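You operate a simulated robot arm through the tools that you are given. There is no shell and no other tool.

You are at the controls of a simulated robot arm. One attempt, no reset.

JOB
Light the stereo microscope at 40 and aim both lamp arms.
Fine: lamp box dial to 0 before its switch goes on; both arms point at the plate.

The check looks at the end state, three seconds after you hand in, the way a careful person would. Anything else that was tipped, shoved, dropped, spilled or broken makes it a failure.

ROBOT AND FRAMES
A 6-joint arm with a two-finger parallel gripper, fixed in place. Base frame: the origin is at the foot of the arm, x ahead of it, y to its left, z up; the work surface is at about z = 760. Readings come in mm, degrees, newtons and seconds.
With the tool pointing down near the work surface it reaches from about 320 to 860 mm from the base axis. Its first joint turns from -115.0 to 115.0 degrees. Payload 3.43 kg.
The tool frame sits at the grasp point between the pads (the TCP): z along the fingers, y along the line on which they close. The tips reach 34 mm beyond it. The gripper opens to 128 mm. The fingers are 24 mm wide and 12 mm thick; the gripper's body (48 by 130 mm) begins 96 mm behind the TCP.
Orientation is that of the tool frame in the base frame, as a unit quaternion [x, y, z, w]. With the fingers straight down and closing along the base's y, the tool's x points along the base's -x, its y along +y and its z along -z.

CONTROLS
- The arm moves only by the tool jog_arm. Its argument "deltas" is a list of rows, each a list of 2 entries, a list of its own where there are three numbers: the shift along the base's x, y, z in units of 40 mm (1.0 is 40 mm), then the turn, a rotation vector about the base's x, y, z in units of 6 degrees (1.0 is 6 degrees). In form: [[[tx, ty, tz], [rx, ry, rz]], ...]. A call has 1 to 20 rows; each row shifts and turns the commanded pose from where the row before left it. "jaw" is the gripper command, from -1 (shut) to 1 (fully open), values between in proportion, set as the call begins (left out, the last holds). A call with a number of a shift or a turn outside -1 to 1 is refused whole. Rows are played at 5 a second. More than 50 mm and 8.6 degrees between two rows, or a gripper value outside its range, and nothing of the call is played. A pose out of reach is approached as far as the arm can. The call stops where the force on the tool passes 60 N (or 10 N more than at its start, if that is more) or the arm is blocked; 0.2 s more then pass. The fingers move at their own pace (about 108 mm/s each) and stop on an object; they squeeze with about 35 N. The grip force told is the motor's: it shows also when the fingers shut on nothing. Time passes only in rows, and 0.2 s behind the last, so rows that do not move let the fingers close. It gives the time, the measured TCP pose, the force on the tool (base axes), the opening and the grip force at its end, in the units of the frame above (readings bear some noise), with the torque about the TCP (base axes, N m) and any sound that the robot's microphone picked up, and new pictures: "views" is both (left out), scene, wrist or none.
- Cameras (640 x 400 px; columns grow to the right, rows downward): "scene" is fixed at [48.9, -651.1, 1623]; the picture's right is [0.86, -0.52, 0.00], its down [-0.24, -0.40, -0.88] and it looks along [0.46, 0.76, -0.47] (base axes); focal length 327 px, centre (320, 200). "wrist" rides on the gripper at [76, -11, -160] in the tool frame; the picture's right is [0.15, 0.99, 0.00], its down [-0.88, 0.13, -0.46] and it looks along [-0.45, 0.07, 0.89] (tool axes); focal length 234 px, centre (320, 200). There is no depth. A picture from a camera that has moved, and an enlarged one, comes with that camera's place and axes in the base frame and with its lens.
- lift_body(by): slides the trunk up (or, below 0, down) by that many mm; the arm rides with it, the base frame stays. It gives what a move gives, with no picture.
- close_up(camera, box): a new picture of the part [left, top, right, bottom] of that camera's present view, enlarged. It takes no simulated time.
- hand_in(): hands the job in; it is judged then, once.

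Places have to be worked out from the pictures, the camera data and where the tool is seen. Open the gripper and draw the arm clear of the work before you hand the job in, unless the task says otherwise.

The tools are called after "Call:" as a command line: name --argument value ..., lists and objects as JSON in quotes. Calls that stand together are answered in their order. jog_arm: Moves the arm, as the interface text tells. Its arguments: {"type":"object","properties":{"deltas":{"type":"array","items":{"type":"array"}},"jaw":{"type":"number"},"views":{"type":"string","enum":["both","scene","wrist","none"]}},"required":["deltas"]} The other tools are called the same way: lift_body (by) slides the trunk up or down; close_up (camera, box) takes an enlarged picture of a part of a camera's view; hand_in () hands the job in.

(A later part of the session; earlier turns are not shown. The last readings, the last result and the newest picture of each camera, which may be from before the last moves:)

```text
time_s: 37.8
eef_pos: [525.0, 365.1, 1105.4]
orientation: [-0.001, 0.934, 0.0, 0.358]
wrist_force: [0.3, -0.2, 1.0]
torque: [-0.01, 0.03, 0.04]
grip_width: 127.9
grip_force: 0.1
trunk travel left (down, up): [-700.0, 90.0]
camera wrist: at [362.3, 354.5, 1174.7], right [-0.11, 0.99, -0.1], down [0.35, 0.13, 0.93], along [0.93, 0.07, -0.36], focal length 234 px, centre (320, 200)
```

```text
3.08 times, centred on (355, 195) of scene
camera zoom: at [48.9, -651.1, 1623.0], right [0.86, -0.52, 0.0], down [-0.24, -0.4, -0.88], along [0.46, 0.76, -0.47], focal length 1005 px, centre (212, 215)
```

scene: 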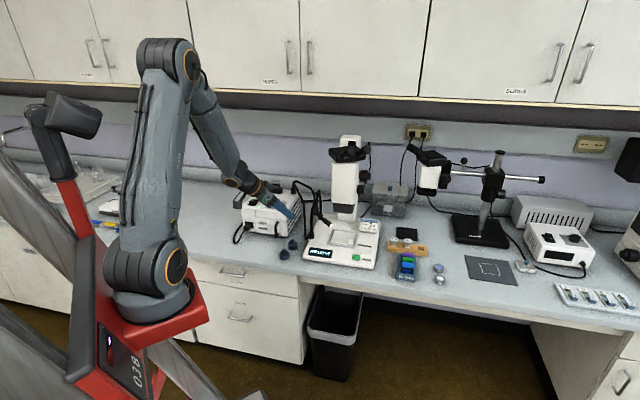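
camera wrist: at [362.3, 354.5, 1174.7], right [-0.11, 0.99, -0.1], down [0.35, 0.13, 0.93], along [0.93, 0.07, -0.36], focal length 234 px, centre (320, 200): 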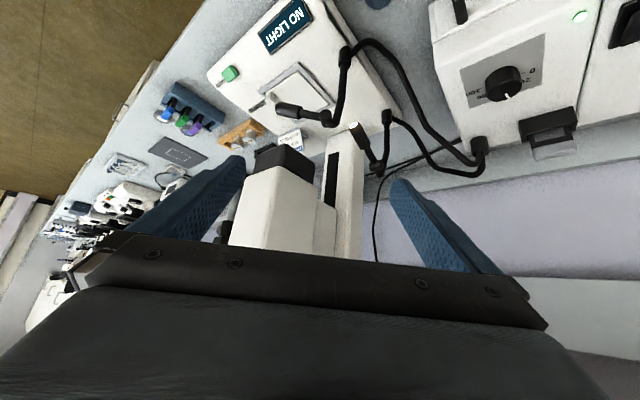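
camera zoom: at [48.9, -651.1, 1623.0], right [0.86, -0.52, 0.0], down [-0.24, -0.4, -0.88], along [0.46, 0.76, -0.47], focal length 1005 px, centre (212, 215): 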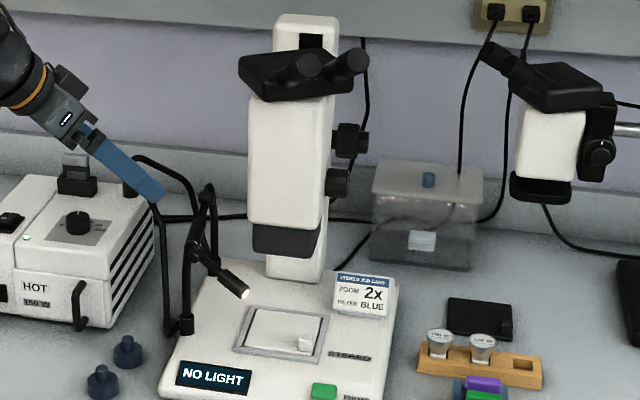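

Microscope geometry is clear now. The nosepiece bottom is at z ≈ 955 with its nearest corner at (698, 311), the plate centre is about (752, 309, 800), and arm 1's head points too shallow and too far front. I'll try pitching arm 1 first: closed fingers, tilted tool, positioned just above its head.

Call:
jog_arm --deltas '[[[0, 0, 0], [0, 0, 0]], [[0.585, -0.242, -0.5], [0, 0, 0]], [[0.585, -0.242, -0.5], [0, 0, 0]], [[0.585, -0.242, -0.5], [0, 0, 0]], [[0.585, -0.242, -0.5], [0, 0, 0]], [[0.585, -0.242, -0.6], [0, 0, 0]], [[0, 0, 0], [0, 0, 0]]]' --jaw -1

Call:
close_up --camera "wrist" --box '[240, 80, 420, 240]'

Call:
close_up --camera "scene" --box '[290, 150, 380, 240]'

```text
time_s: 39.4
eef_pos: [642.9, 316.2, 1000.9]
orientation: [-0.001, 0.934, -0.001, 0.358]
wrist_force: [0.1, 0.4, 0.3]
torque: [-0.02, 0.03, 0.02]
grip_width: 0.0
grip_force: 33.0
trunk travel left (down, up): [-700.0, 90.0]
camera wrist: at [480.0, 306.7, 1070.0], right [-0.11, 0.99, -0.1], down [0.35, 0.13, 0.93], along [0.93, 0.07, -0.36], focal length 234 px, centre (320, 200)
```

scene: 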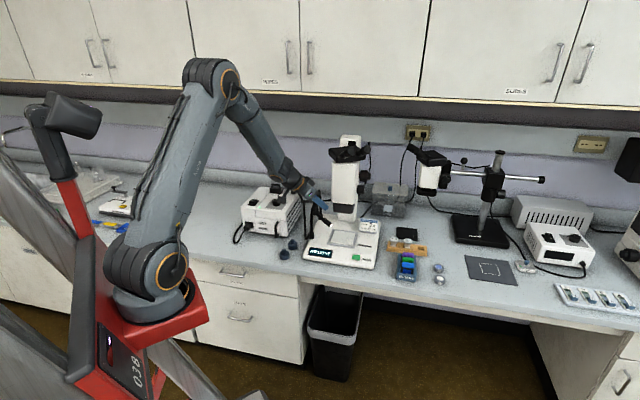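
wrist: 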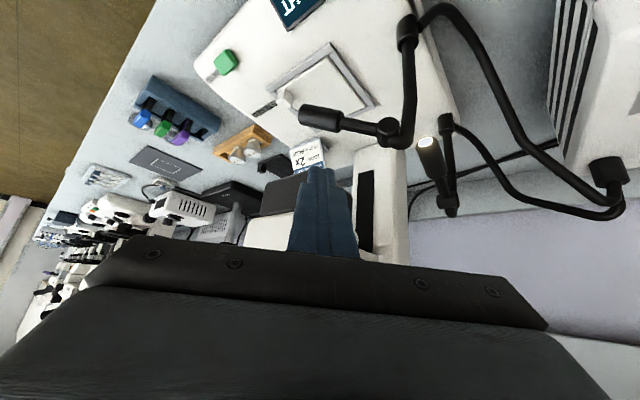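

```text
2.50 times, centred on (330, 160) of wrist
camera zoom: at [480.0, 306.7, 1070.0], right [-0.11, 0.99, -0.1], down [0.35, 0.13, 0.93], along [0.93, 0.07, -0.36], focal length 585 px, centre (295, 300)
```

zoom: 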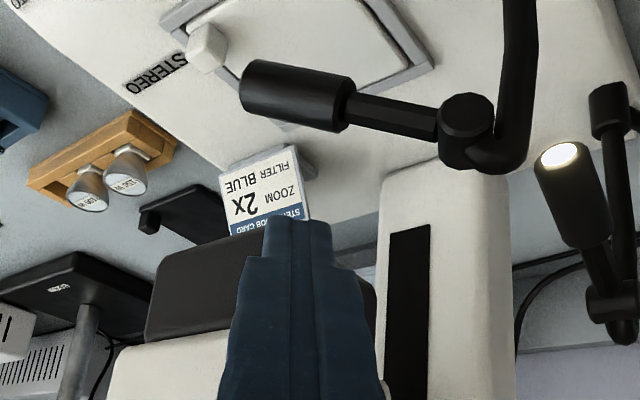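

```text
4.44 times, centred on (335, 195) of scene
camera zoom: at [48.9, -651.1, 1623.0], right [0.86, -0.52, 0.0], down [-0.24, -0.4, -0.88], along [0.46, 0.76, -0.47], focal length 1452 px, centre (253, 222)
```

zoom: 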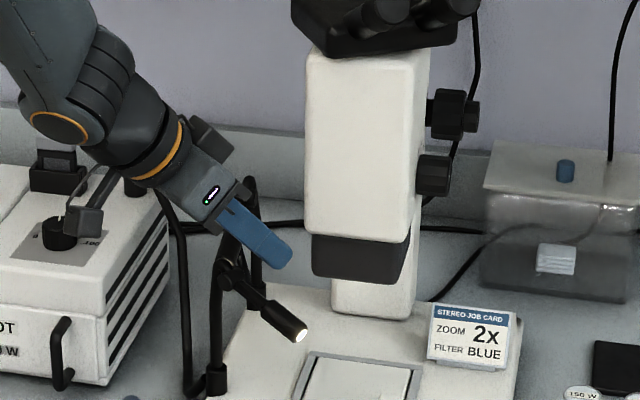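

Hinge orientation confirmed: arm 1's knuckle is a horizontal pitch hinge, and my fingertip is directly above its head by about 39 mm. I'll go down until just above, then push gently.

Call:
jog_arm --deltas '[[[0, 0, -0.4], [0, 0, 0]], [[0, 0, -0.4], [0, 0, 0]], [[0, 0, -0.1], [0, 0, 0]], [[0, 0, 0], [0, 0, 0]]]' --views "none"

Call:
jog_arm --deltas '[[[0, 0, -0.05], [0, 0, 0]], [[0, 0, -0.05], [0, 0, 0]], [[0, 0, -0.05], [0, 0, 0]], [[0, 0, -0.05], [0, 0, 0]]]' --views "both"

Call:
close_up --camera "wrist" --box '[240, 80, 420, 240]'

Call:
close_up --camera "scene" --box '[290, 170, 360, 240]'

```text
time_s: 40.4
eef_pos: [642.8, 316.8, 965.5]
orientation: [-0.002, 0.934, 0.0, 0.358]
wrist_force: [-0.2, 0.2, 0.6]
torque: [0.03, -0.01, 0.0]
grip_width: 0.2
grip_force: 33.1
trunk travel left (down, up): [-700.0, 90.0]
```

```text
time_s: 41.4
eef_pos: [643.3, 315.9, 959.0]
orientation: [-0.002, 0.933, -0.001, 0.359]
wrist_force: [-0.1, -0.3, 0.1]
torque: [0.02, -0.04, -0.01]
grip_width: 0.0
grip_force: 32.6
trunk travel left (down, up): [-700.0, 90.0]
camera wrist: at [480.3, 306.1, 1027.5], right [-0.11, 0.99, -0.1], down [0.35, 0.13, 0.93], along [0.93, 0.07, -0.36], focal length 234 px, centre (320, 200)
```

scene: 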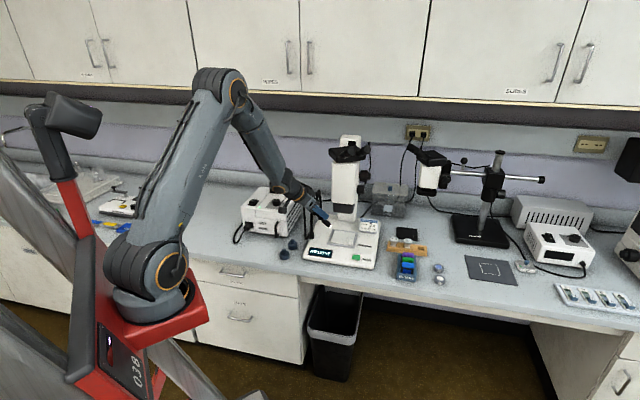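
wrist: 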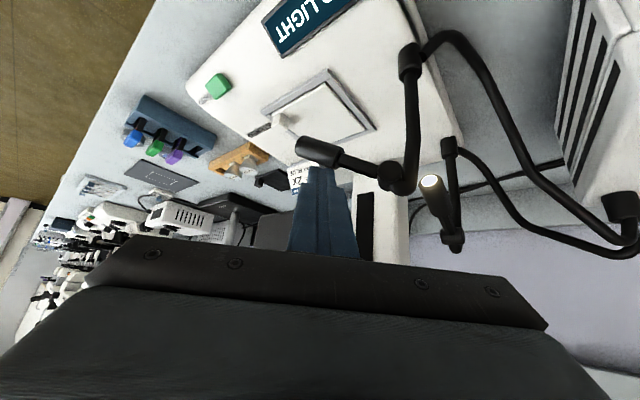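

```text
2.50 times, centred on (330, 160) of wrist
camera zoom: at [480.3, 306.1, 1027.5], right [-0.11, 0.99, -0.1], down [0.35, 0.13, 0.93], along [0.93, 0.07, -0.36], focal length 585 px, centre (295, 300)
```

zoom: 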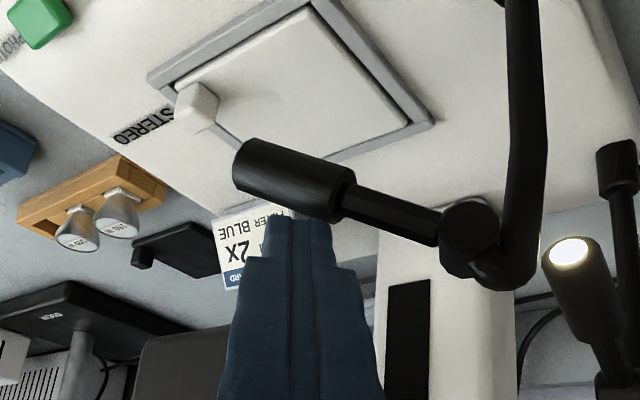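

```text
5.71 times, centred on (325, 205) of scene
camera zoom: at [48.9, -651.1, 1623.0], right [0.86, -0.52, 0.0], down [-0.24, -0.4, -0.88], along [0.46, 0.76, -0.47], focal length 1867 px, centre (291, 171)
```

zoom: 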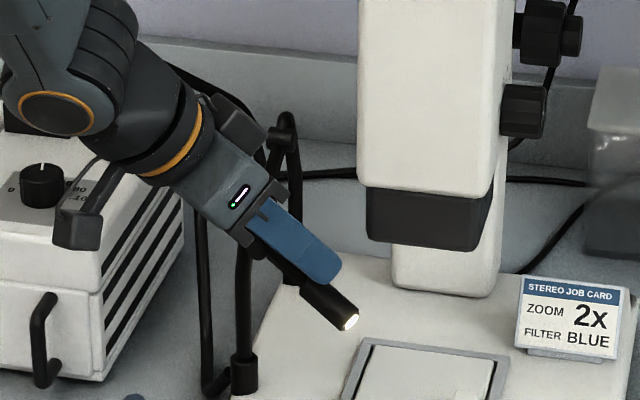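

No reaction force yet. I'll keep pressing down in small steps.

Call:
jog_arm --deltas '[[[0, 0, -0.05], [0, 0, 0]], [[0, 0, -0.05], [0, 0, 0]], [[0, 0, -0.05], [0, 0, 0]], [[0, 0, -0.05], [0, 0, 0]], [[0, 0, -0.05], [0, 0, 0]]]' --views "wrist"

Call:
close_up --camera "wrist" --box '[240, 80, 420, 240]'

Call:
close_up --camera "scene" --box '[290, 170, 360, 240]'

```text
time_s: 42.6
eef_pos: [641.9, 316.1, 948.5]
orientation: [-0.001, 0.934, -0.001, 0.358]
wrist_force: [0.0, -0.2, 0.6]
torque: [0.02, 0.01, 0.01]
grip_width: 0.4
grip_force: 32.8
trunk travel left (down, up): [-700.0, 90.0]
camera wrist: at [479.8, 306.3, 1017.6], right [-0.11, 0.99, -0.1], down [0.35, 0.13, 0.93], along [0.93, 0.07, -0.36], focal length 234 px, centre (320, 200)
```

wrist: 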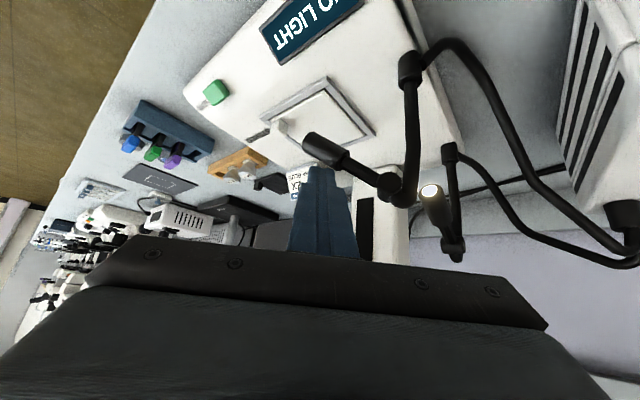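

```text
2.50 times, centred on (330, 160) of wrist
camera zoom: at [479.8, 306.3, 1017.6], right [-0.11, 0.99, -0.1], down [0.35, 0.13, 0.93], along [0.93, 0.07, -0.36], focal length 585 px, centre (295, 300)
```

zoom: 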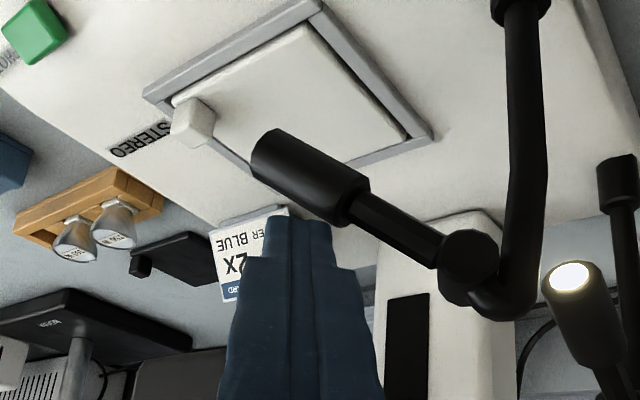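

```text
5.71 times, centred on (325, 205) of scene
camera zoom: at [48.9, -651.1, 1623.0], right [0.86, -0.52, 0.0], down [-0.24, -0.4, -0.88], along [0.46, 0.76, -0.47], focal length 1867 px, centre (291, 171)
```

zoom: 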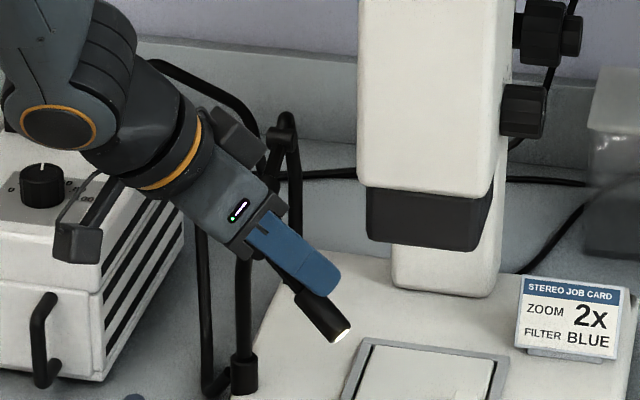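

It works: the head is pitching down easily (about 33° now), with the tip at about (665, 300, 888). I need about 48.5°, so I'll push about 17.5 mm further.

Call:
jog_arm --deltas '[[[0, 0, -0.055], [0, 0, 0]], [[0, 0, -0.055], [0, 0, 0]], [[0, 0, -0.055], [0, 0, 0]], [[0, 0, -0.055], [0, 0, 0]], [[0, 0, -0.055], [0, 0, 0]], [[0, 0, -0.055], [0, 0, 0]], [[0, 0, -0.055], [0, 0, 0]], [[0, 0, -0.045], [0, 0, 0]]]' --views "wrist"

Call:
close_up --camera "wrist" --box '[240, 80, 420, 240]'

Call:
close_up --camera "scene" --box '[290, 170, 360, 240]'

```text
time_s: 44.4
eef_pos: [642.2, 315.5, 931.8]
orientation: [-0.001, 0.934, -0.001, 0.358]
wrist_force: [0.1, 0.4, 0.1]
torque: [0.01, -0.03, 0.01]
grip_width: 0.0
grip_force: 33.1
trunk travel left (down, up): [-700.0, 90.0]
camera wrist: at [479.8, 306.2, 999.7], right [-0.11, 0.99, -0.1], down [0.35, 0.13, 0.93], along [0.93, 0.07, -0.36], focal length 234 px, centre (320, 200)
```

wrist: 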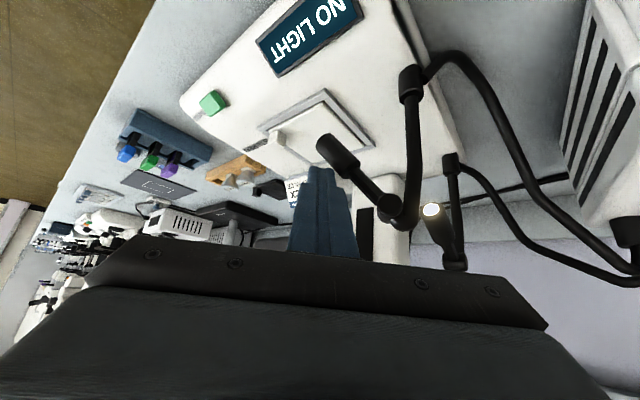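

```text
2.50 times, centred on (330, 160) of wrist
camera zoom: at [479.8, 306.2, 999.7], right [-0.11, 0.99, -0.1], down [0.35, 0.13, 0.93], along [0.93, 0.07, -0.36], focal length 585 px, centre (295, 300)
```

zoom: 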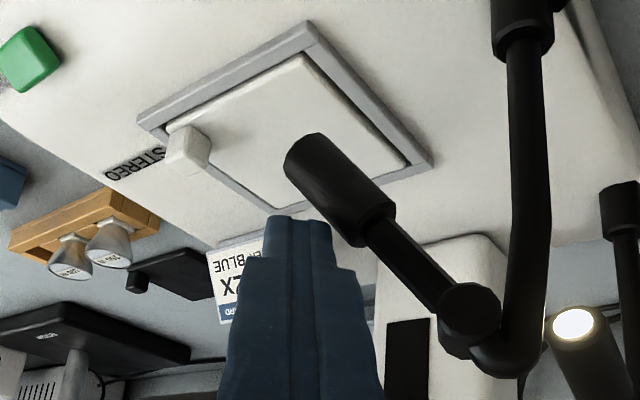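

```text
5.71 times, centred on (325, 205) of scene
camera zoom: at [48.9, -651.1, 1623.0], right [0.86, -0.52, 0.0], down [-0.24, -0.4, -0.88], along [0.46, 0.76, -0.47], focal length 1867 px, centre (291, 171)
```

zoom: 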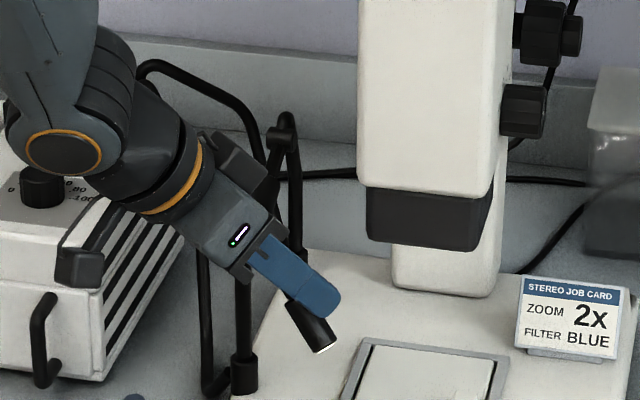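

Arm 1's head is now pitched to about 48–50°. Next it must yaw about its post from roughly −72° to −35°. I'll lift off, back away, change to a small lean with yaw −50°, and open the jaw to 40 mm as a loose fork.

Call:
jog_arm --deltas '[[[0, 0, 1], [0, 0, 0]], [[0, 0, 1], [0, 0, 0]], [[-0.215, 0.145, 0], [0, 0.933, 0]], [[-0.215, 0.145, 0], [0, 0.933, 0]], [[-0.215, 0.145, 0], [0, 0.933, 0]], [[-0.215, 0.145, 0], [0, 0.933, 0]], [[-0.215, 0.145, 0], [0, 0.933, 0]], [[0, 0, 0], [0, 0, -0.926]], [[0, 0, 0], [0, 0, -0.926]], [[0, 0, 0], [0, 0, -0.926]], [[0, 0, 0], [0, 0, -0.926]], [[0, 0, 0], [0, 0, -0.926]], [[0, 0, 0], [0, 0, -0.926]], [[0, 0, 0], [0, 0, -0.926]], [[0, 0, 0], [0, 0, -0.926]], [[0, 0, 0], [0, 0, -0.926]], [[0, 0, 0], [0, 0, 0]]]' --jaw -0.375

Call:
close_up --camera "scene" --box '[280, 140, 380, 270]'

```text
time_s: 48.0
eef_pos: [600.0, 344.6, 1010.7]
orientation: [0.419, 0.9, -0.052, 0.111]
wrist_force: [0.7, -0.2, -0.5]
torque: [-0.03, 0.0, -0.02]
grip_width: 40.0
grip_force: 0.1
trunk travel left (down, up): [-700.0, 90.0]
camera wrist: at [519.9, 425.3, 1148.6], right [0.67, 0.75, -0.04], down [0.58, -0.49, 0.66], along [0.47, -0.46, -0.75], focal length 234 px, centre (320, 200)
```

scene: 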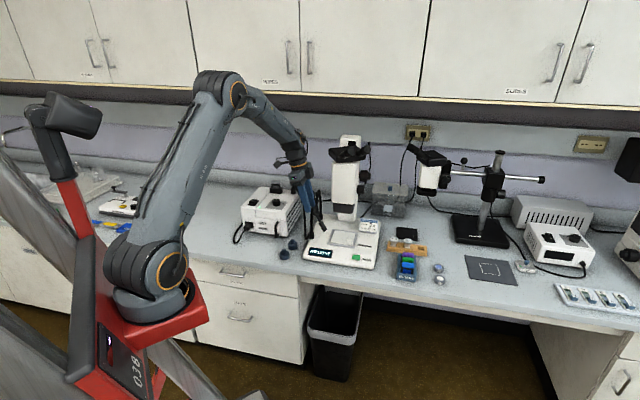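
wrist: 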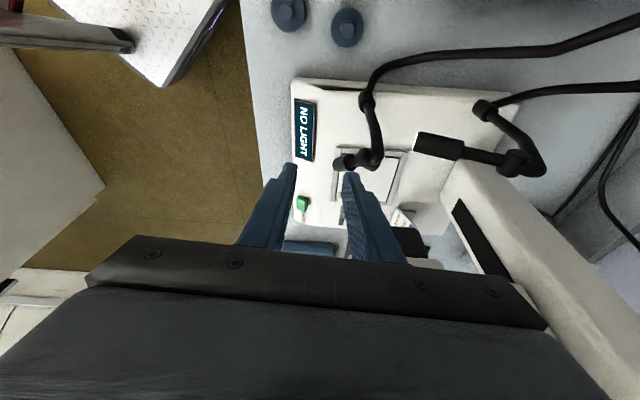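

```text
3.08 times, centred on (330, 205) of scene
camera zoom: at [48.9, -651.1, 1623.0], right [0.86, -0.52, 0.0], down [-0.24, -0.4, -0.88], along [0.46, 0.76, -0.47], focal length 1005 px, centre (289, 185)
```

zoom: 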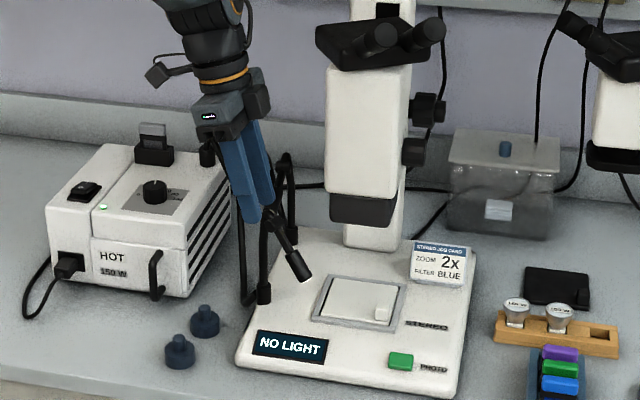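

Call:
close_up --camera "wrist" --box '[290, 70, 450, 200]'

Call:
close_up --camera "wrist" --box '[390, 70, 560, 210]'

```text
3.08 times, centred on (370, 135) of wrist
camera zoom: at [519.9, 425.3, 1148.6], right [0.67, 0.75, -0.04], down [0.58, -0.49, 0.66], along [0.47, -0.46, -0.75], focal length 720 px, centre (166, 400)
```

zoom: 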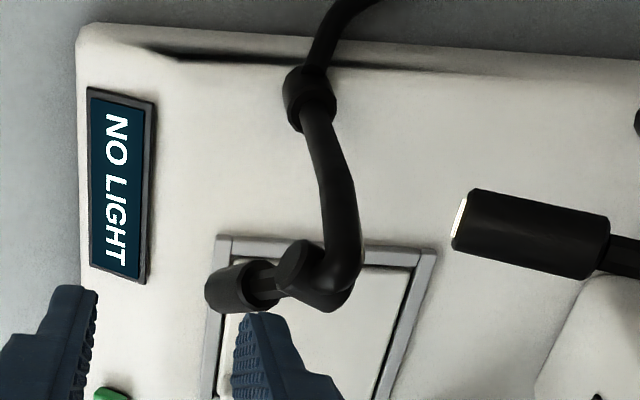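

```text
2.86 times, centred on (475, 140) of wrist
camera zoom: at [519.9, 425.3, 1148.6], right [0.67, 0.75, -0.04], down [0.58, -0.49, 0.66], along [0.47, -0.46, -0.75], focal length 669 px, centre (-123, 371)
```

zoom: 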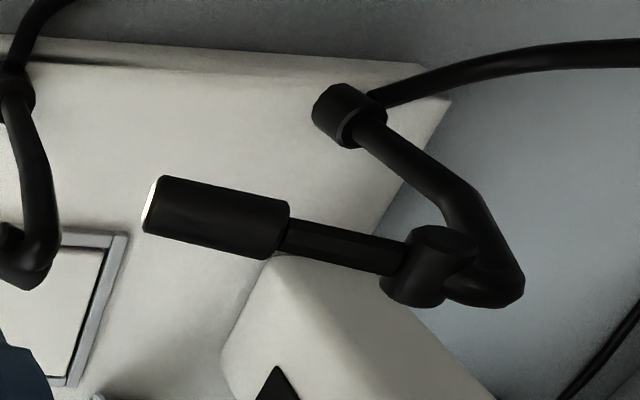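

I now have consistent geometry: arm 1's collar is at (634.5, 390), its knuckle at (641, 370.5, 938) and its tip at (659, 316, 870). I'll bring the open fork above the head and lower partway.

Call:
jog_arm --deltas '[[[0.6475, -0.15, 0], [0, 0, 0]], [[0.6475, -0.15, 0], [0, 0, 0]], [[0, 0, -0.8], [0, 0, 0]], [[0, 0, -0.6], [0, 0, 0]], [[0, 0, 0], [0, 0, 0]]]'

Call:
close_up --camera "wrist" --box '[240, 80, 400, 220]'

Call:
close_up --camera "scene" --box '[290, 150, 380, 250]'

```text
time_s: 49.2
eef_pos: [652.8, 334.0, 955.4]
orientation: [0.418, 0.9, -0.052, 0.111]
wrist_force: [0.2, -0.1, 0.3]
torque: [0.01, 0.01, -0.01]
grip_width: 39.8
grip_force: 0.0
trunk travel left (down, up): [-700.0, 90.0]
camera wrist: at [572.2, 413.2, 1093.1], right [0.67, 0.75, -0.04], down [0.58, -0.48, 0.66], along [0.47, -0.46, -0.75], focal length 234 px, centre (320, 200)
```

scene: 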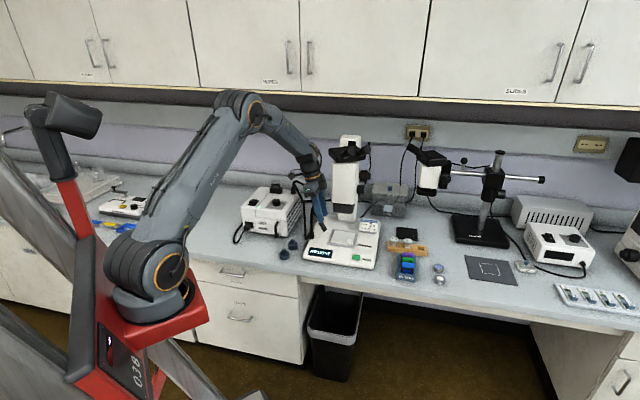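
wrist: 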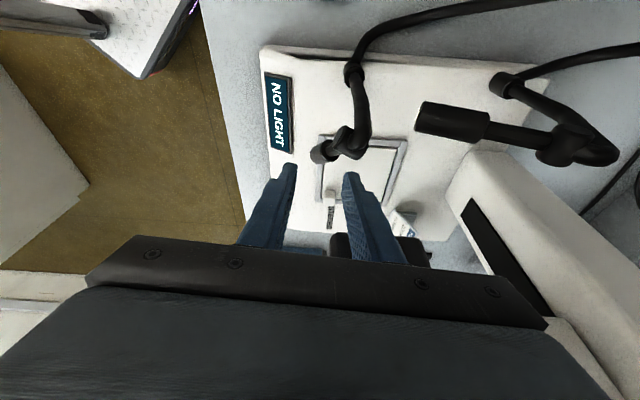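

```text
2.86 times, centred on (320, 150) of wrist
camera zoom: at [572.2, 413.2, 1093.1], right [0.67, 0.75, -0.04], down [0.58, -0.48, 0.66], along [0.47, -0.46, -0.75], focal length 669 px, centre (320, 343)
```

zoom: 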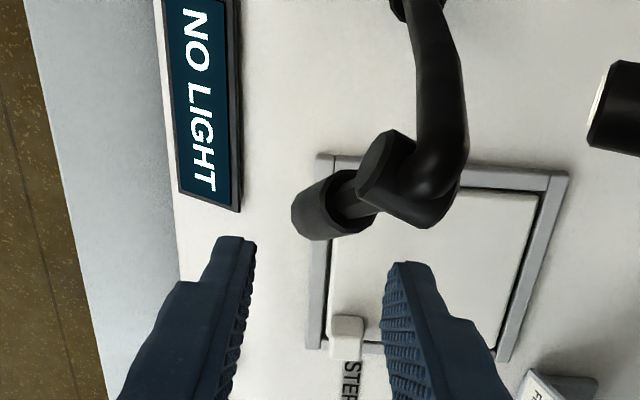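

```text
4.00 times, centred on (335, 200) of scene
camera zoom: at [48.9, -651.1, 1623.0], right [0.86, -0.52, 0.0], down [-0.24, -0.4, -0.88], along [0.46, 0.76, -0.47], focal length 1307 px, centre (260, 200)
```

zoom: 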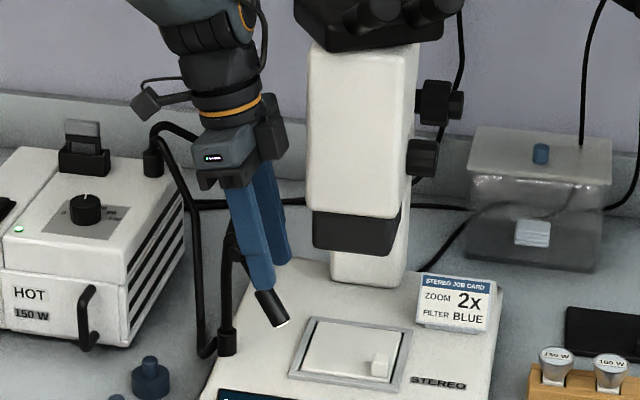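

The head lies centred between the fingers. I'll lower the fork around it.

Call:
jog_arm --deltas '[[[0.065, -0.075, -0.4], [0, 0, 0]], [[0, 0, -0.4], [0, 0, 0]], [[0, 0, -0.3], [0, 0, 0]], [[0, 0, -0.2], [0, 0, 0]], [[0, 0, 0], [0, 0, 0]]]'

Call:
close_up --camera "wrist" --box '[240, 80, 400, 220]'

Call:
close_up --camera "scene" --box '[290, 150, 380, 250]'

```text
time_s: 50.4
eef_pos: [653.3, 329.6, 903.2]
orientation: [0.419, 0.9, -0.052, 0.11]
wrist_force: [-1.4, 0.2, 0.4]
torque: [-0.01, 0.04, -0.03]
grip_width: 40.0
grip_force: 0.1
trunk travel left (down, up): [-700.0, 90.0]
camera wrist: at [573.5, 409.8, 1040.9], right [0.66, 0.75, -0.04], down [0.58, -0.48, 0.66], along [0.47, -0.46, -0.75], focal length 234 px, centre (320, 200)
```

scene: 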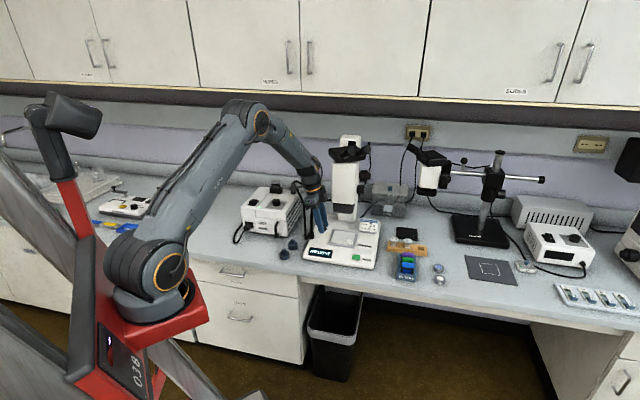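
wrist: 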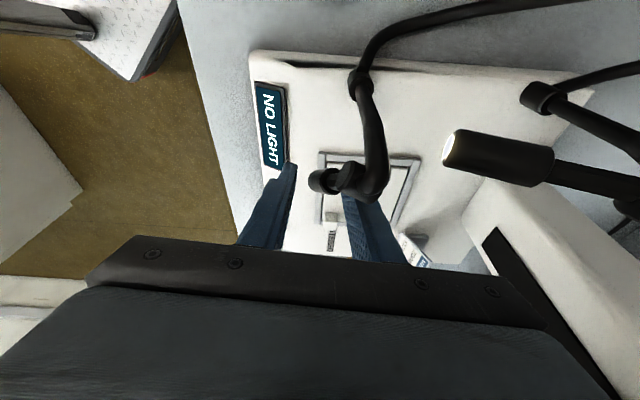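

```text
2.86 times, centred on (320, 150) of wrist
camera zoom: at [573.5, 409.8, 1040.9], right [0.66, 0.75, -0.04], down [0.58, -0.48, 0.66], along [0.47, -0.46, -0.75], focal length 669 px, centre (320, 343)
```

zoom: 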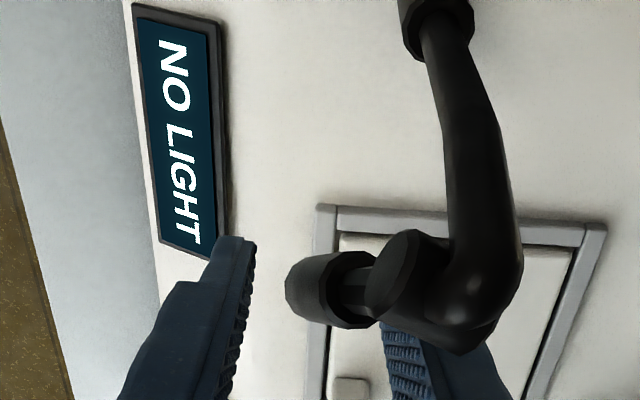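

```text
4.00 times, centred on (335, 200) of scene
camera zoom: at [48.9, -651.1, 1623.0], right [0.86, -0.52, 0.0], down [-0.24, -0.4, -0.88], along [0.46, 0.76, -0.47], focal length 1307 px, centre (260, 200)
```

zoom: 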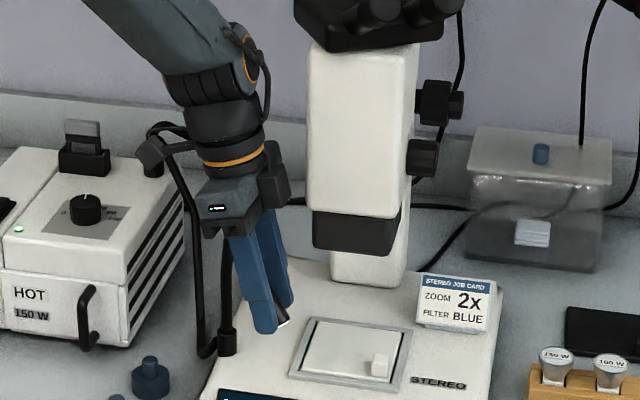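

The fork straddles the head cleanly with no force. I'll sweep the head counter-clockwise around its post, half of the way first.

Call:
jog_arm --deltas '[[[0.0954, 0.0479, 0], [0, 0, 0]], [[0.0954, 0.0479, 0], [0, 0, 0]], [[0.0954, 0.0479, 0], [0, 0, 0]], [[0.0954, 0.0479, 0], [0, 0, 0]], [[0.0954, 0.0479, 0], [0, 0, 0]], [[0.0954, 0.0479, 0], [0, 0, 0]], [[0.0954, 0.0479, 0], [0, 0, 0]]]'

Call:
close_up --camera "wrist" --box '[240, 80, 400, 220]'

Call:
close_up --camera "scene" --box '[290, 150, 380, 250]'

```text
time_s: 52.0
eef_pos: [680.1, 343.5, 903.5]
orientation: [0.418, 0.9, -0.051, 0.11]
wrist_force: [-1.5, -1.0, 0.1]
torque: [-0.04, 0.06, 0.01]
grip_width: 40.9
grip_force: 0.3
trunk travel left (down, up): [-700.0, 90.0]
camera wrist: at [600.6, 423.6, 1040.6], right [0.66, 0.75, -0.04], down [0.58, -0.48, 0.66], along [0.47, -0.46, -0.75], focal length 234 px, centre (320, 200)
```

scene: 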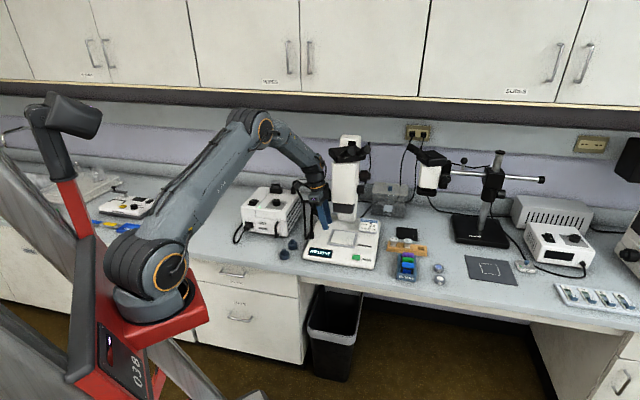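
wrist: 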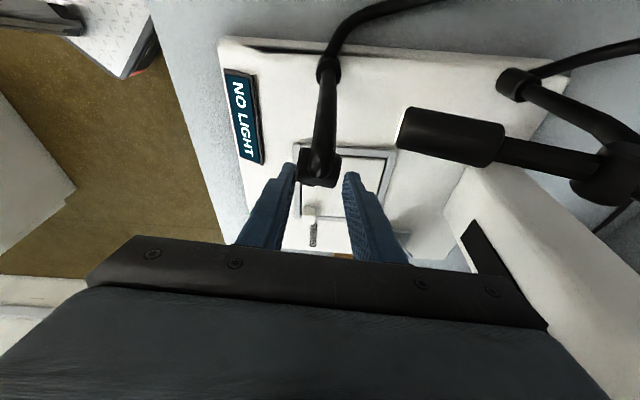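

```text
2.86 times, centred on (320, 150) of wrist
camera zoom: at [600.6, 423.6, 1040.6], right [0.66, 0.75, -0.04], down [0.58, -0.48, 0.66], along [0.47, -0.46, -0.75], focal length 669 px, centre (320, 343)
```

zoom: 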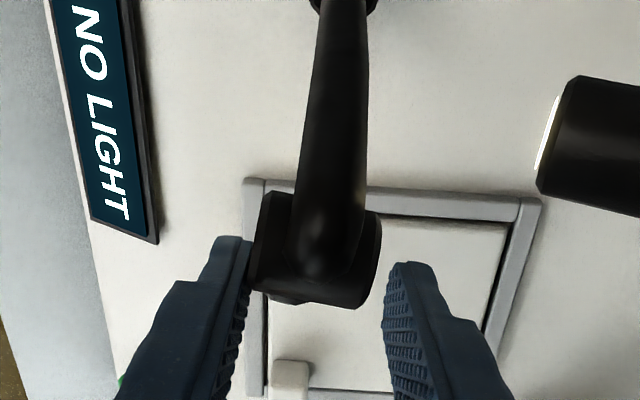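

```text
4.00 times, centred on (335, 200) of scene
camera zoom: at [48.9, -651.1, 1623.0], right [0.86, -0.52, 0.0], down [-0.24, -0.4, -0.88], along [0.46, 0.76, -0.47], focal length 1307 px, centre (260, 200)
```

zoom: 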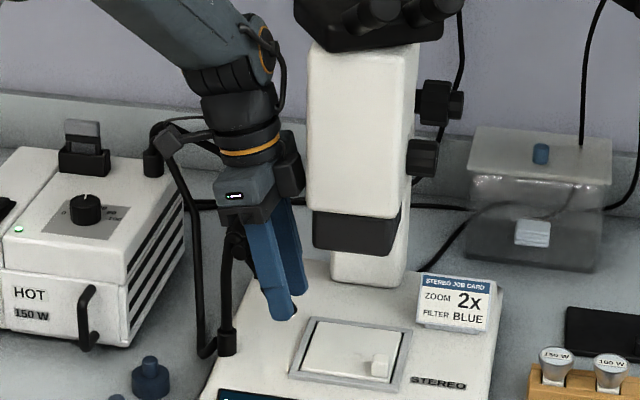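

The whole post rotates freely in its collar; the head is now at about −52°. I'll continue toward −35°.

Call:
jog_arm --deltas '[[[0.0505, 0.07, 0], [0, 0, 0]], [[0.0505, 0.07, 0], [0, 0, 0]], [[0.0505, 0.07, 0], [0, 0, 0]], [[0.0505, 0.07, 0], [0, 0, 0]], [[0.0505, 0.07, 0], [0, 0, 0]], [[0, 0, 0], [0, 0, 0]]]'

Call:
close_up --camera "wrist" --box '[240, 80, 400, 220]'

Call:
close_up --camera "scene" --box '[300, 190, 380, 270]'

```text
time_s: 53.4
eef_pos: [690.2, 357.9, 902.8]
orientation: [0.417, 0.901, -0.052, 0.11]
wrist_force: [-0.1, -3.5, -2.2]
torque: [-0.05, -0.01, 0.06]
grip_width: 41.1
grip_force: 0.7
trunk travel left (down, up): [-700.0, 90.0]
camera wrist: at [610.6, 437.6, 1040.9], right [0.66, 0.75, -0.04], down [0.58, -0.48, 0.65], along [0.47, -0.46, -0.75], focal length 234 px, centre (320, 200)
```

scene: 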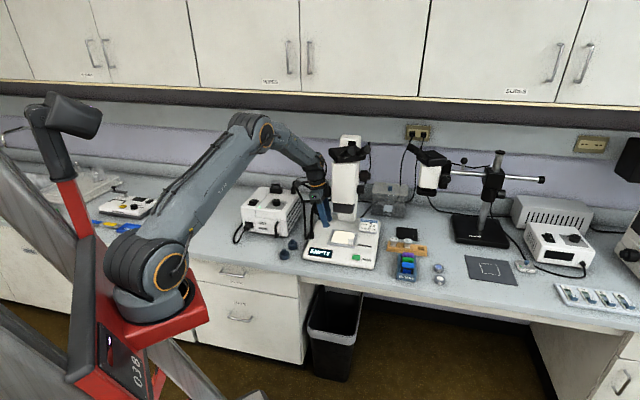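
wrist: 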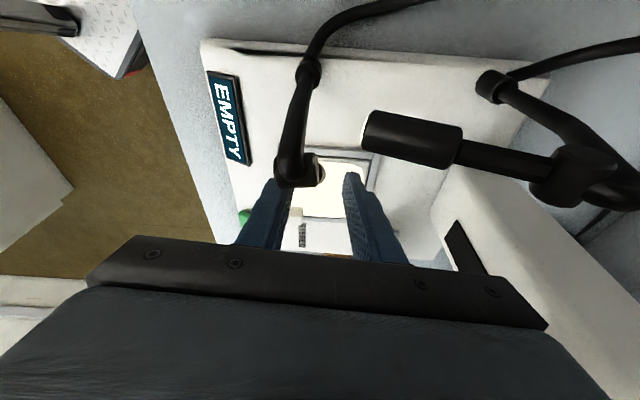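

```text
2.86 times, centred on (320, 150) of wrist
camera zoom: at [610.6, 437.6, 1040.9], right [0.66, 0.75, -0.04], down [0.58, -0.48, 0.65], along [0.47, -0.46, -0.75], focal length 669 px, centre (320, 343)
```

zoom: 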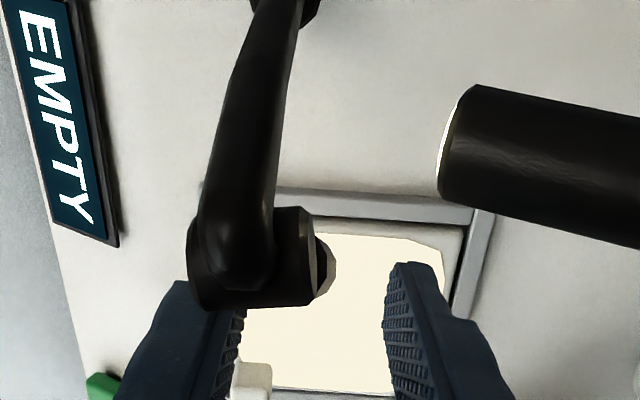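

```text
5.00 times, centred on (340, 230) of scene
camera zoom: at [48.9, -651.1, 1623.0], right [0.86, -0.52, 0.0], down [-0.24, -0.4, -0.88], along [0.46, 0.76, -0.47], focal length 1633 px, centre (220, 50)
```

zoom: 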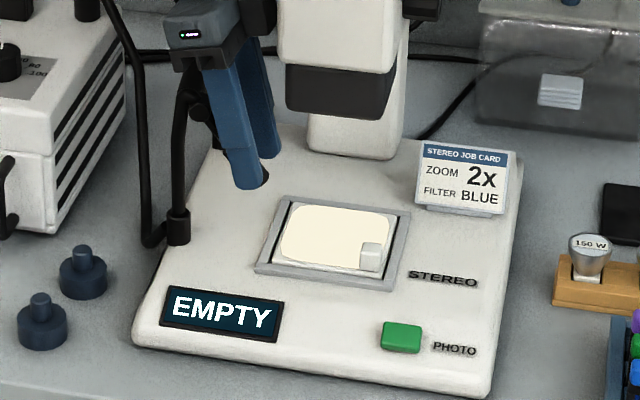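

The display changed to EMPTY and the plate is now lit by arm 1. I'll back the finger off slightly, rise out, and check the aim.

Call:
jog_arm --deltas '[[[-0.08, -0.067, 0], [0, 0, 0]], [[0, 0, 0.5], [0, 0, 0]], [[0, 0, 1], [0, 0, 0]], [[0, 0, 1], [0, 0, 0]], [[-0.5, 0.4, 0.5], [0, 0, 0]], [[0, 0, 0], [0, 0, 0]]]'

Call:
close_up --camera "wrist" --box '[240, 50, 400, 190]'

Call:
close_up --camera "scene" --box '[300, 180, 380, 270]'

Call:
close_up --camera "wrist" --box '[370, 50, 560, 210]'

```text
time_s: 54.8
eef_pos: [668.2, 371.7, 1025.4]
orientation: [0.419, 0.9, -0.052, 0.111]
wrist_force: [-0.1, 0.8, -0.5]
torque: [0.04, -0.02, -0.01]
grip_width: 39.7
grip_force: 0.0
trunk travel left (down, up): [-700.0, 90.0]
camera wrist: at [587.6, 451.9, 1162.7], right [0.67, 0.75, -0.04], down [0.58, -0.48, 0.66], along [0.47, -0.46, -0.75], focal length 234 px, centre (320, 200)
```

scene: 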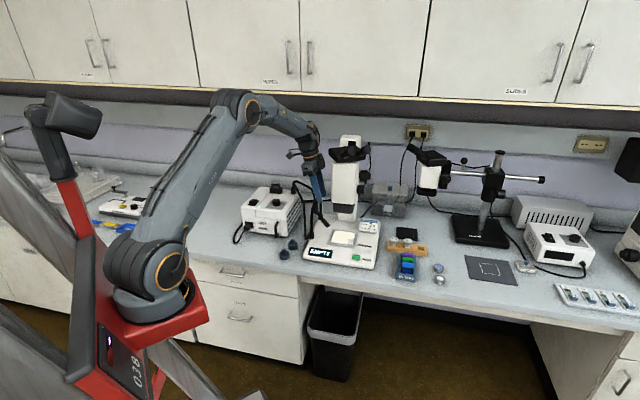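
wrist: 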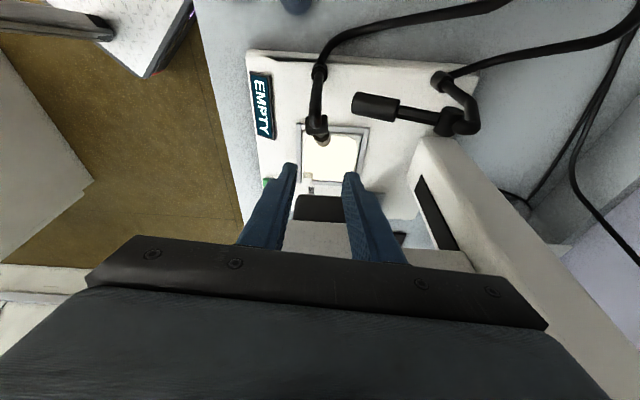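

```text
2.86 times, centred on (320, 120) of wrist
camera zoom: at [587.6, 451.9, 1162.7], right [0.67, 0.75, -0.04], down [0.58, -0.48, 0.66], along [0.47, -0.46, -0.75], focal length 669 px, centre (320, 429)
```

zoom: 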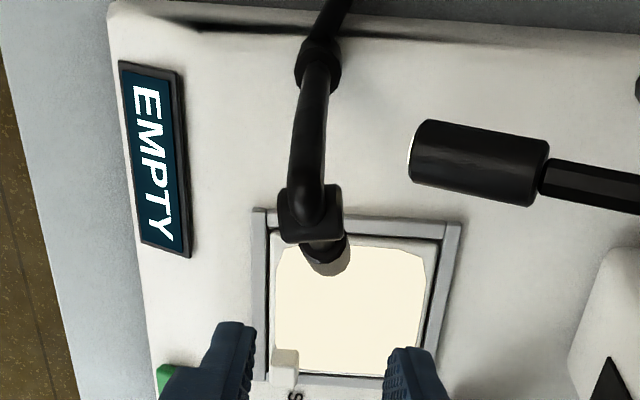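

```text
4.44 times, centred on (340, 225) of scene
camera zoom: at [48.9, -651.1, 1623.0], right [0.86, -0.52, 0.0], down [-0.24, -0.4, -0.88], along [0.46, 0.76, -0.47], focal length 1452 px, centre (231, 89)
```

zoom: 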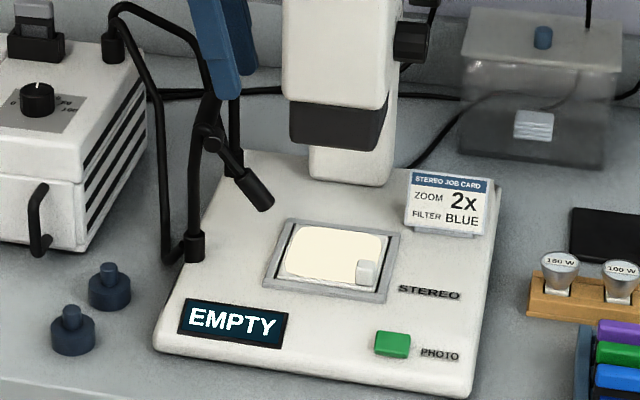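

```text
2.50 times, centred on (465, 130) of wrist
camera zoom: at [587.6, 451.9, 1162.7], right [0.67, 0.75, -0.04], down [0.58, -0.48, 0.66], along [0.47, -0.46, -0.75], focal length 585 px, centre (-42, 375)
```

zoom: 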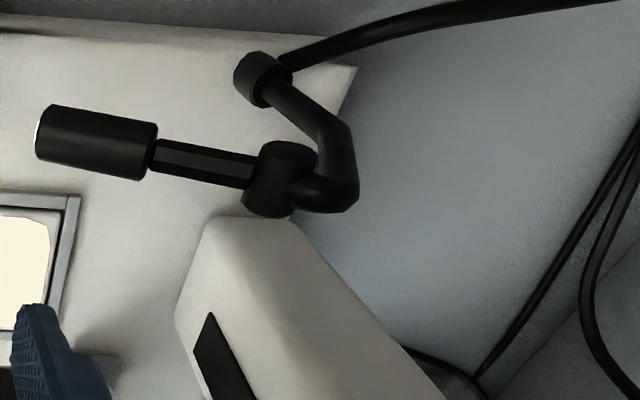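

Arm 1 lights the plate, but my estimate of its axis lands about 20 mm short of plate centre (pitch ≈ 54°). Let me measure more precisely.

Call:
close_up --camera "scene" --box '[320, 200, 350, 235]'

Call:
close_up --camera "scene" --box '[325, 220, 375, 255]'

Call:
close_up --camera "wrist" --box '[290, 90, 380, 190]'

```text
11.43 times, centred on (335, 218) of scene
camera zoom: at [48.9, -651.1, 1623.0], right [0.86, -0.52, 0.0], down [-0.24, -0.4, -0.88], along [0.46, 0.76, -0.47], focal length 3733 px, centre (149, 0)
```

zoom: 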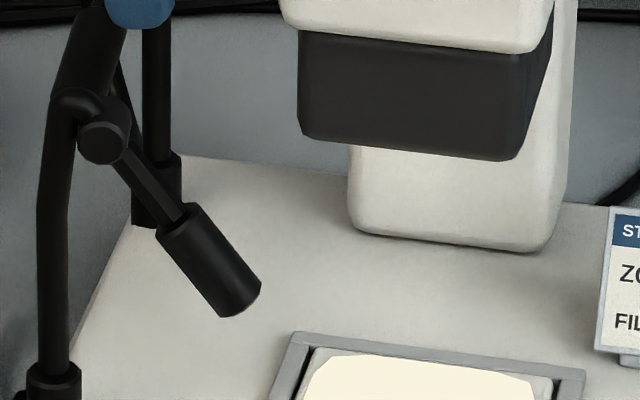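

```text
11.43 times, centred on (350, 238) of scene
camera zoom: at [48.9, -651.1, 1623.0], right [0.86, -0.52, 0.0], down [-0.24, -0.4, -0.88], along [0.46, 0.76, -0.47], focal length 3733 px, centre (-23, -229)
```

zoom: 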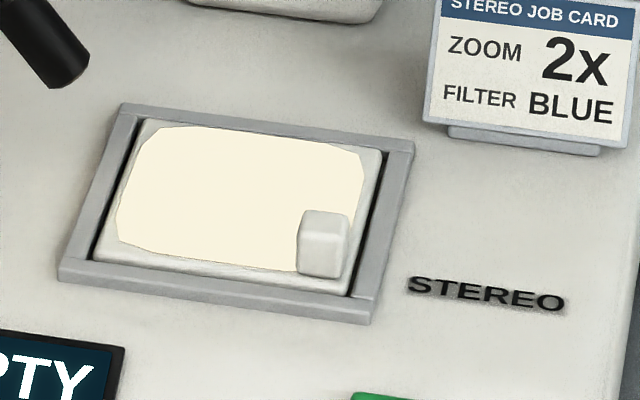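

```text
4.00 times, centred on (335, 140) of wrist
camera zoom: at [587.6, 451.9, 1162.7], right [0.67, 0.75, -0.04], down [0.58, -0.48, 0.66], along [0.47, -0.46, -0.75], focal length 937 px, centre (260, 440)
```

zoom: 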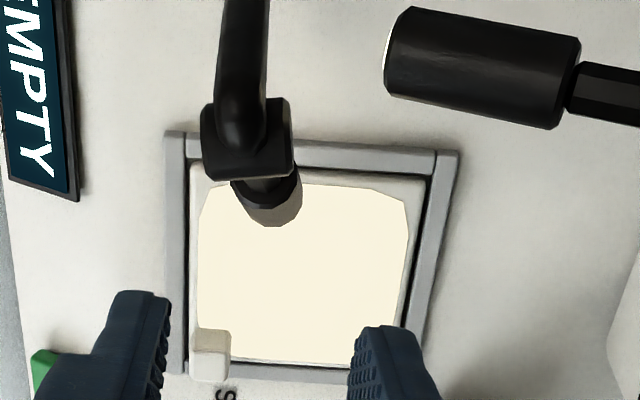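

Precise slope measurement gives pitch ≈ 56°, about 7° too steep, so the beam hits the near part of the plate. I'll grip the head loosely in-plane (yaw −33.6°, exactly toward plate centre), which also sets the yaw, then rotate it up about 7° around its knuckle.

Call:
jog_arm --deltas '[[[0.13, -0.113, 0], [0, 0, 0.911]], [[0.13, -0.113, 0], [0, 0, 0.911]], [[0.13, -0.113, 0], [0, 0, 0.911]], [[0, 0, -0.9], [0, 0, 0]], [[0, 0, -0.9], [0, 0, 0]], [[0, 0, -0.6], [0, 0, 0]], [[0, 0, 0], [0, 0, 0]]]'

Call:
close_up --camera "wrist" --box '[240, 80, 400, 220]'

Call:
close_up --camera "scene" --box '[300, 180, 380, 260]'

```text
time_s: 56.4
eef_pos: [683.1, 358.7, 928.7]
orientation: [0.285, 0.951, -0.035, 0.117]
wrist_force: [0.2, -0.5, 0.3]
torque: [0.02, 0.03, 0.02]
grip_width: 39.8
grip_force: 0.1
trunk travel left (down, up): [-700.0, 90.0]
camera wrist: at [584.9, 413.3, 1065.9], right [0.43, 0.9, -0.04], down [0.69, -0.3, 0.66], along [0.58, -0.3, -0.75], focal length 234 px, centre (320, 200)
```

scene: 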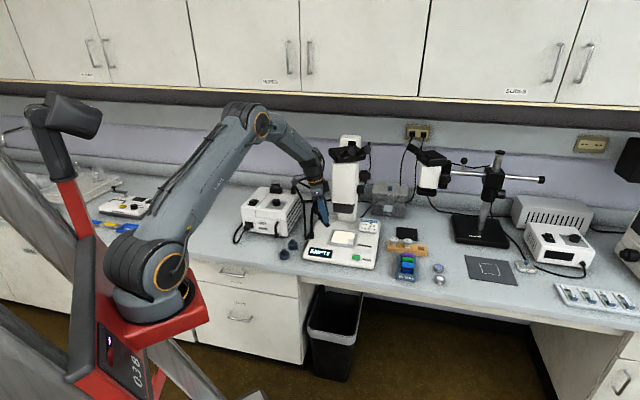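
wrist: 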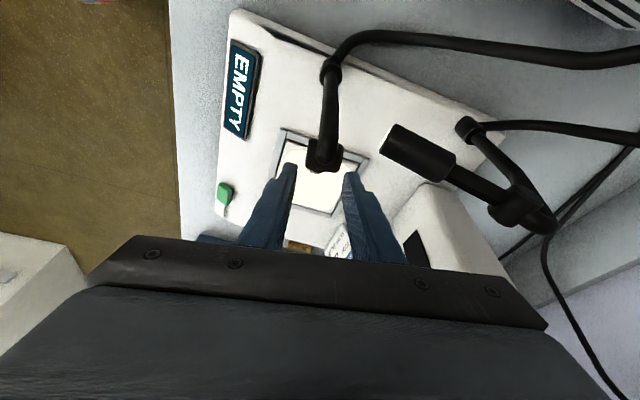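

```text
2.86 times, centred on (320, 150) of wrist
camera zoom: at [584.9, 413.3, 1065.9], right [0.43, 0.9, -0.04], down [0.69, -0.3, 0.66], along [0.58, -0.3, -0.75], focal length 669 px, centre (320, 343)
```

zoom: 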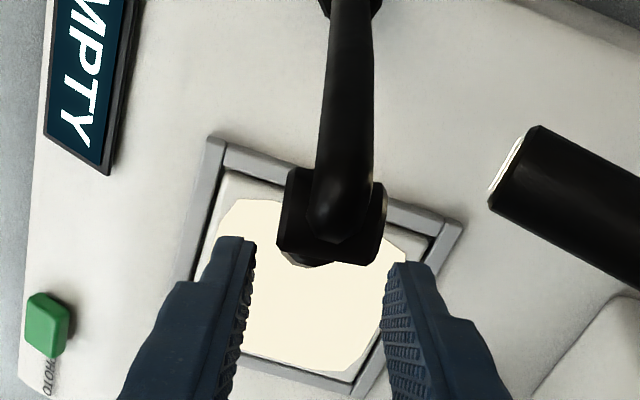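

```text
5.00 times, centred on (340, 220) of scene
camera zoom: at [48.9, -651.1, 1623.0], right [0.86, -0.52, 0.0], down [-0.24, -0.4, -0.88], along [0.46, 0.76, -0.47], focal length 1633 px, centre (220, 100)
```

zoom: 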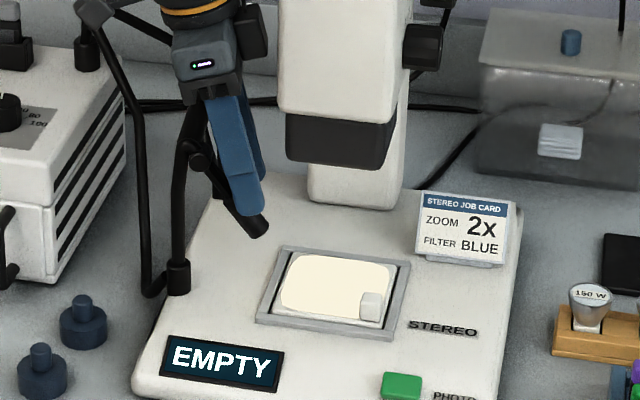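

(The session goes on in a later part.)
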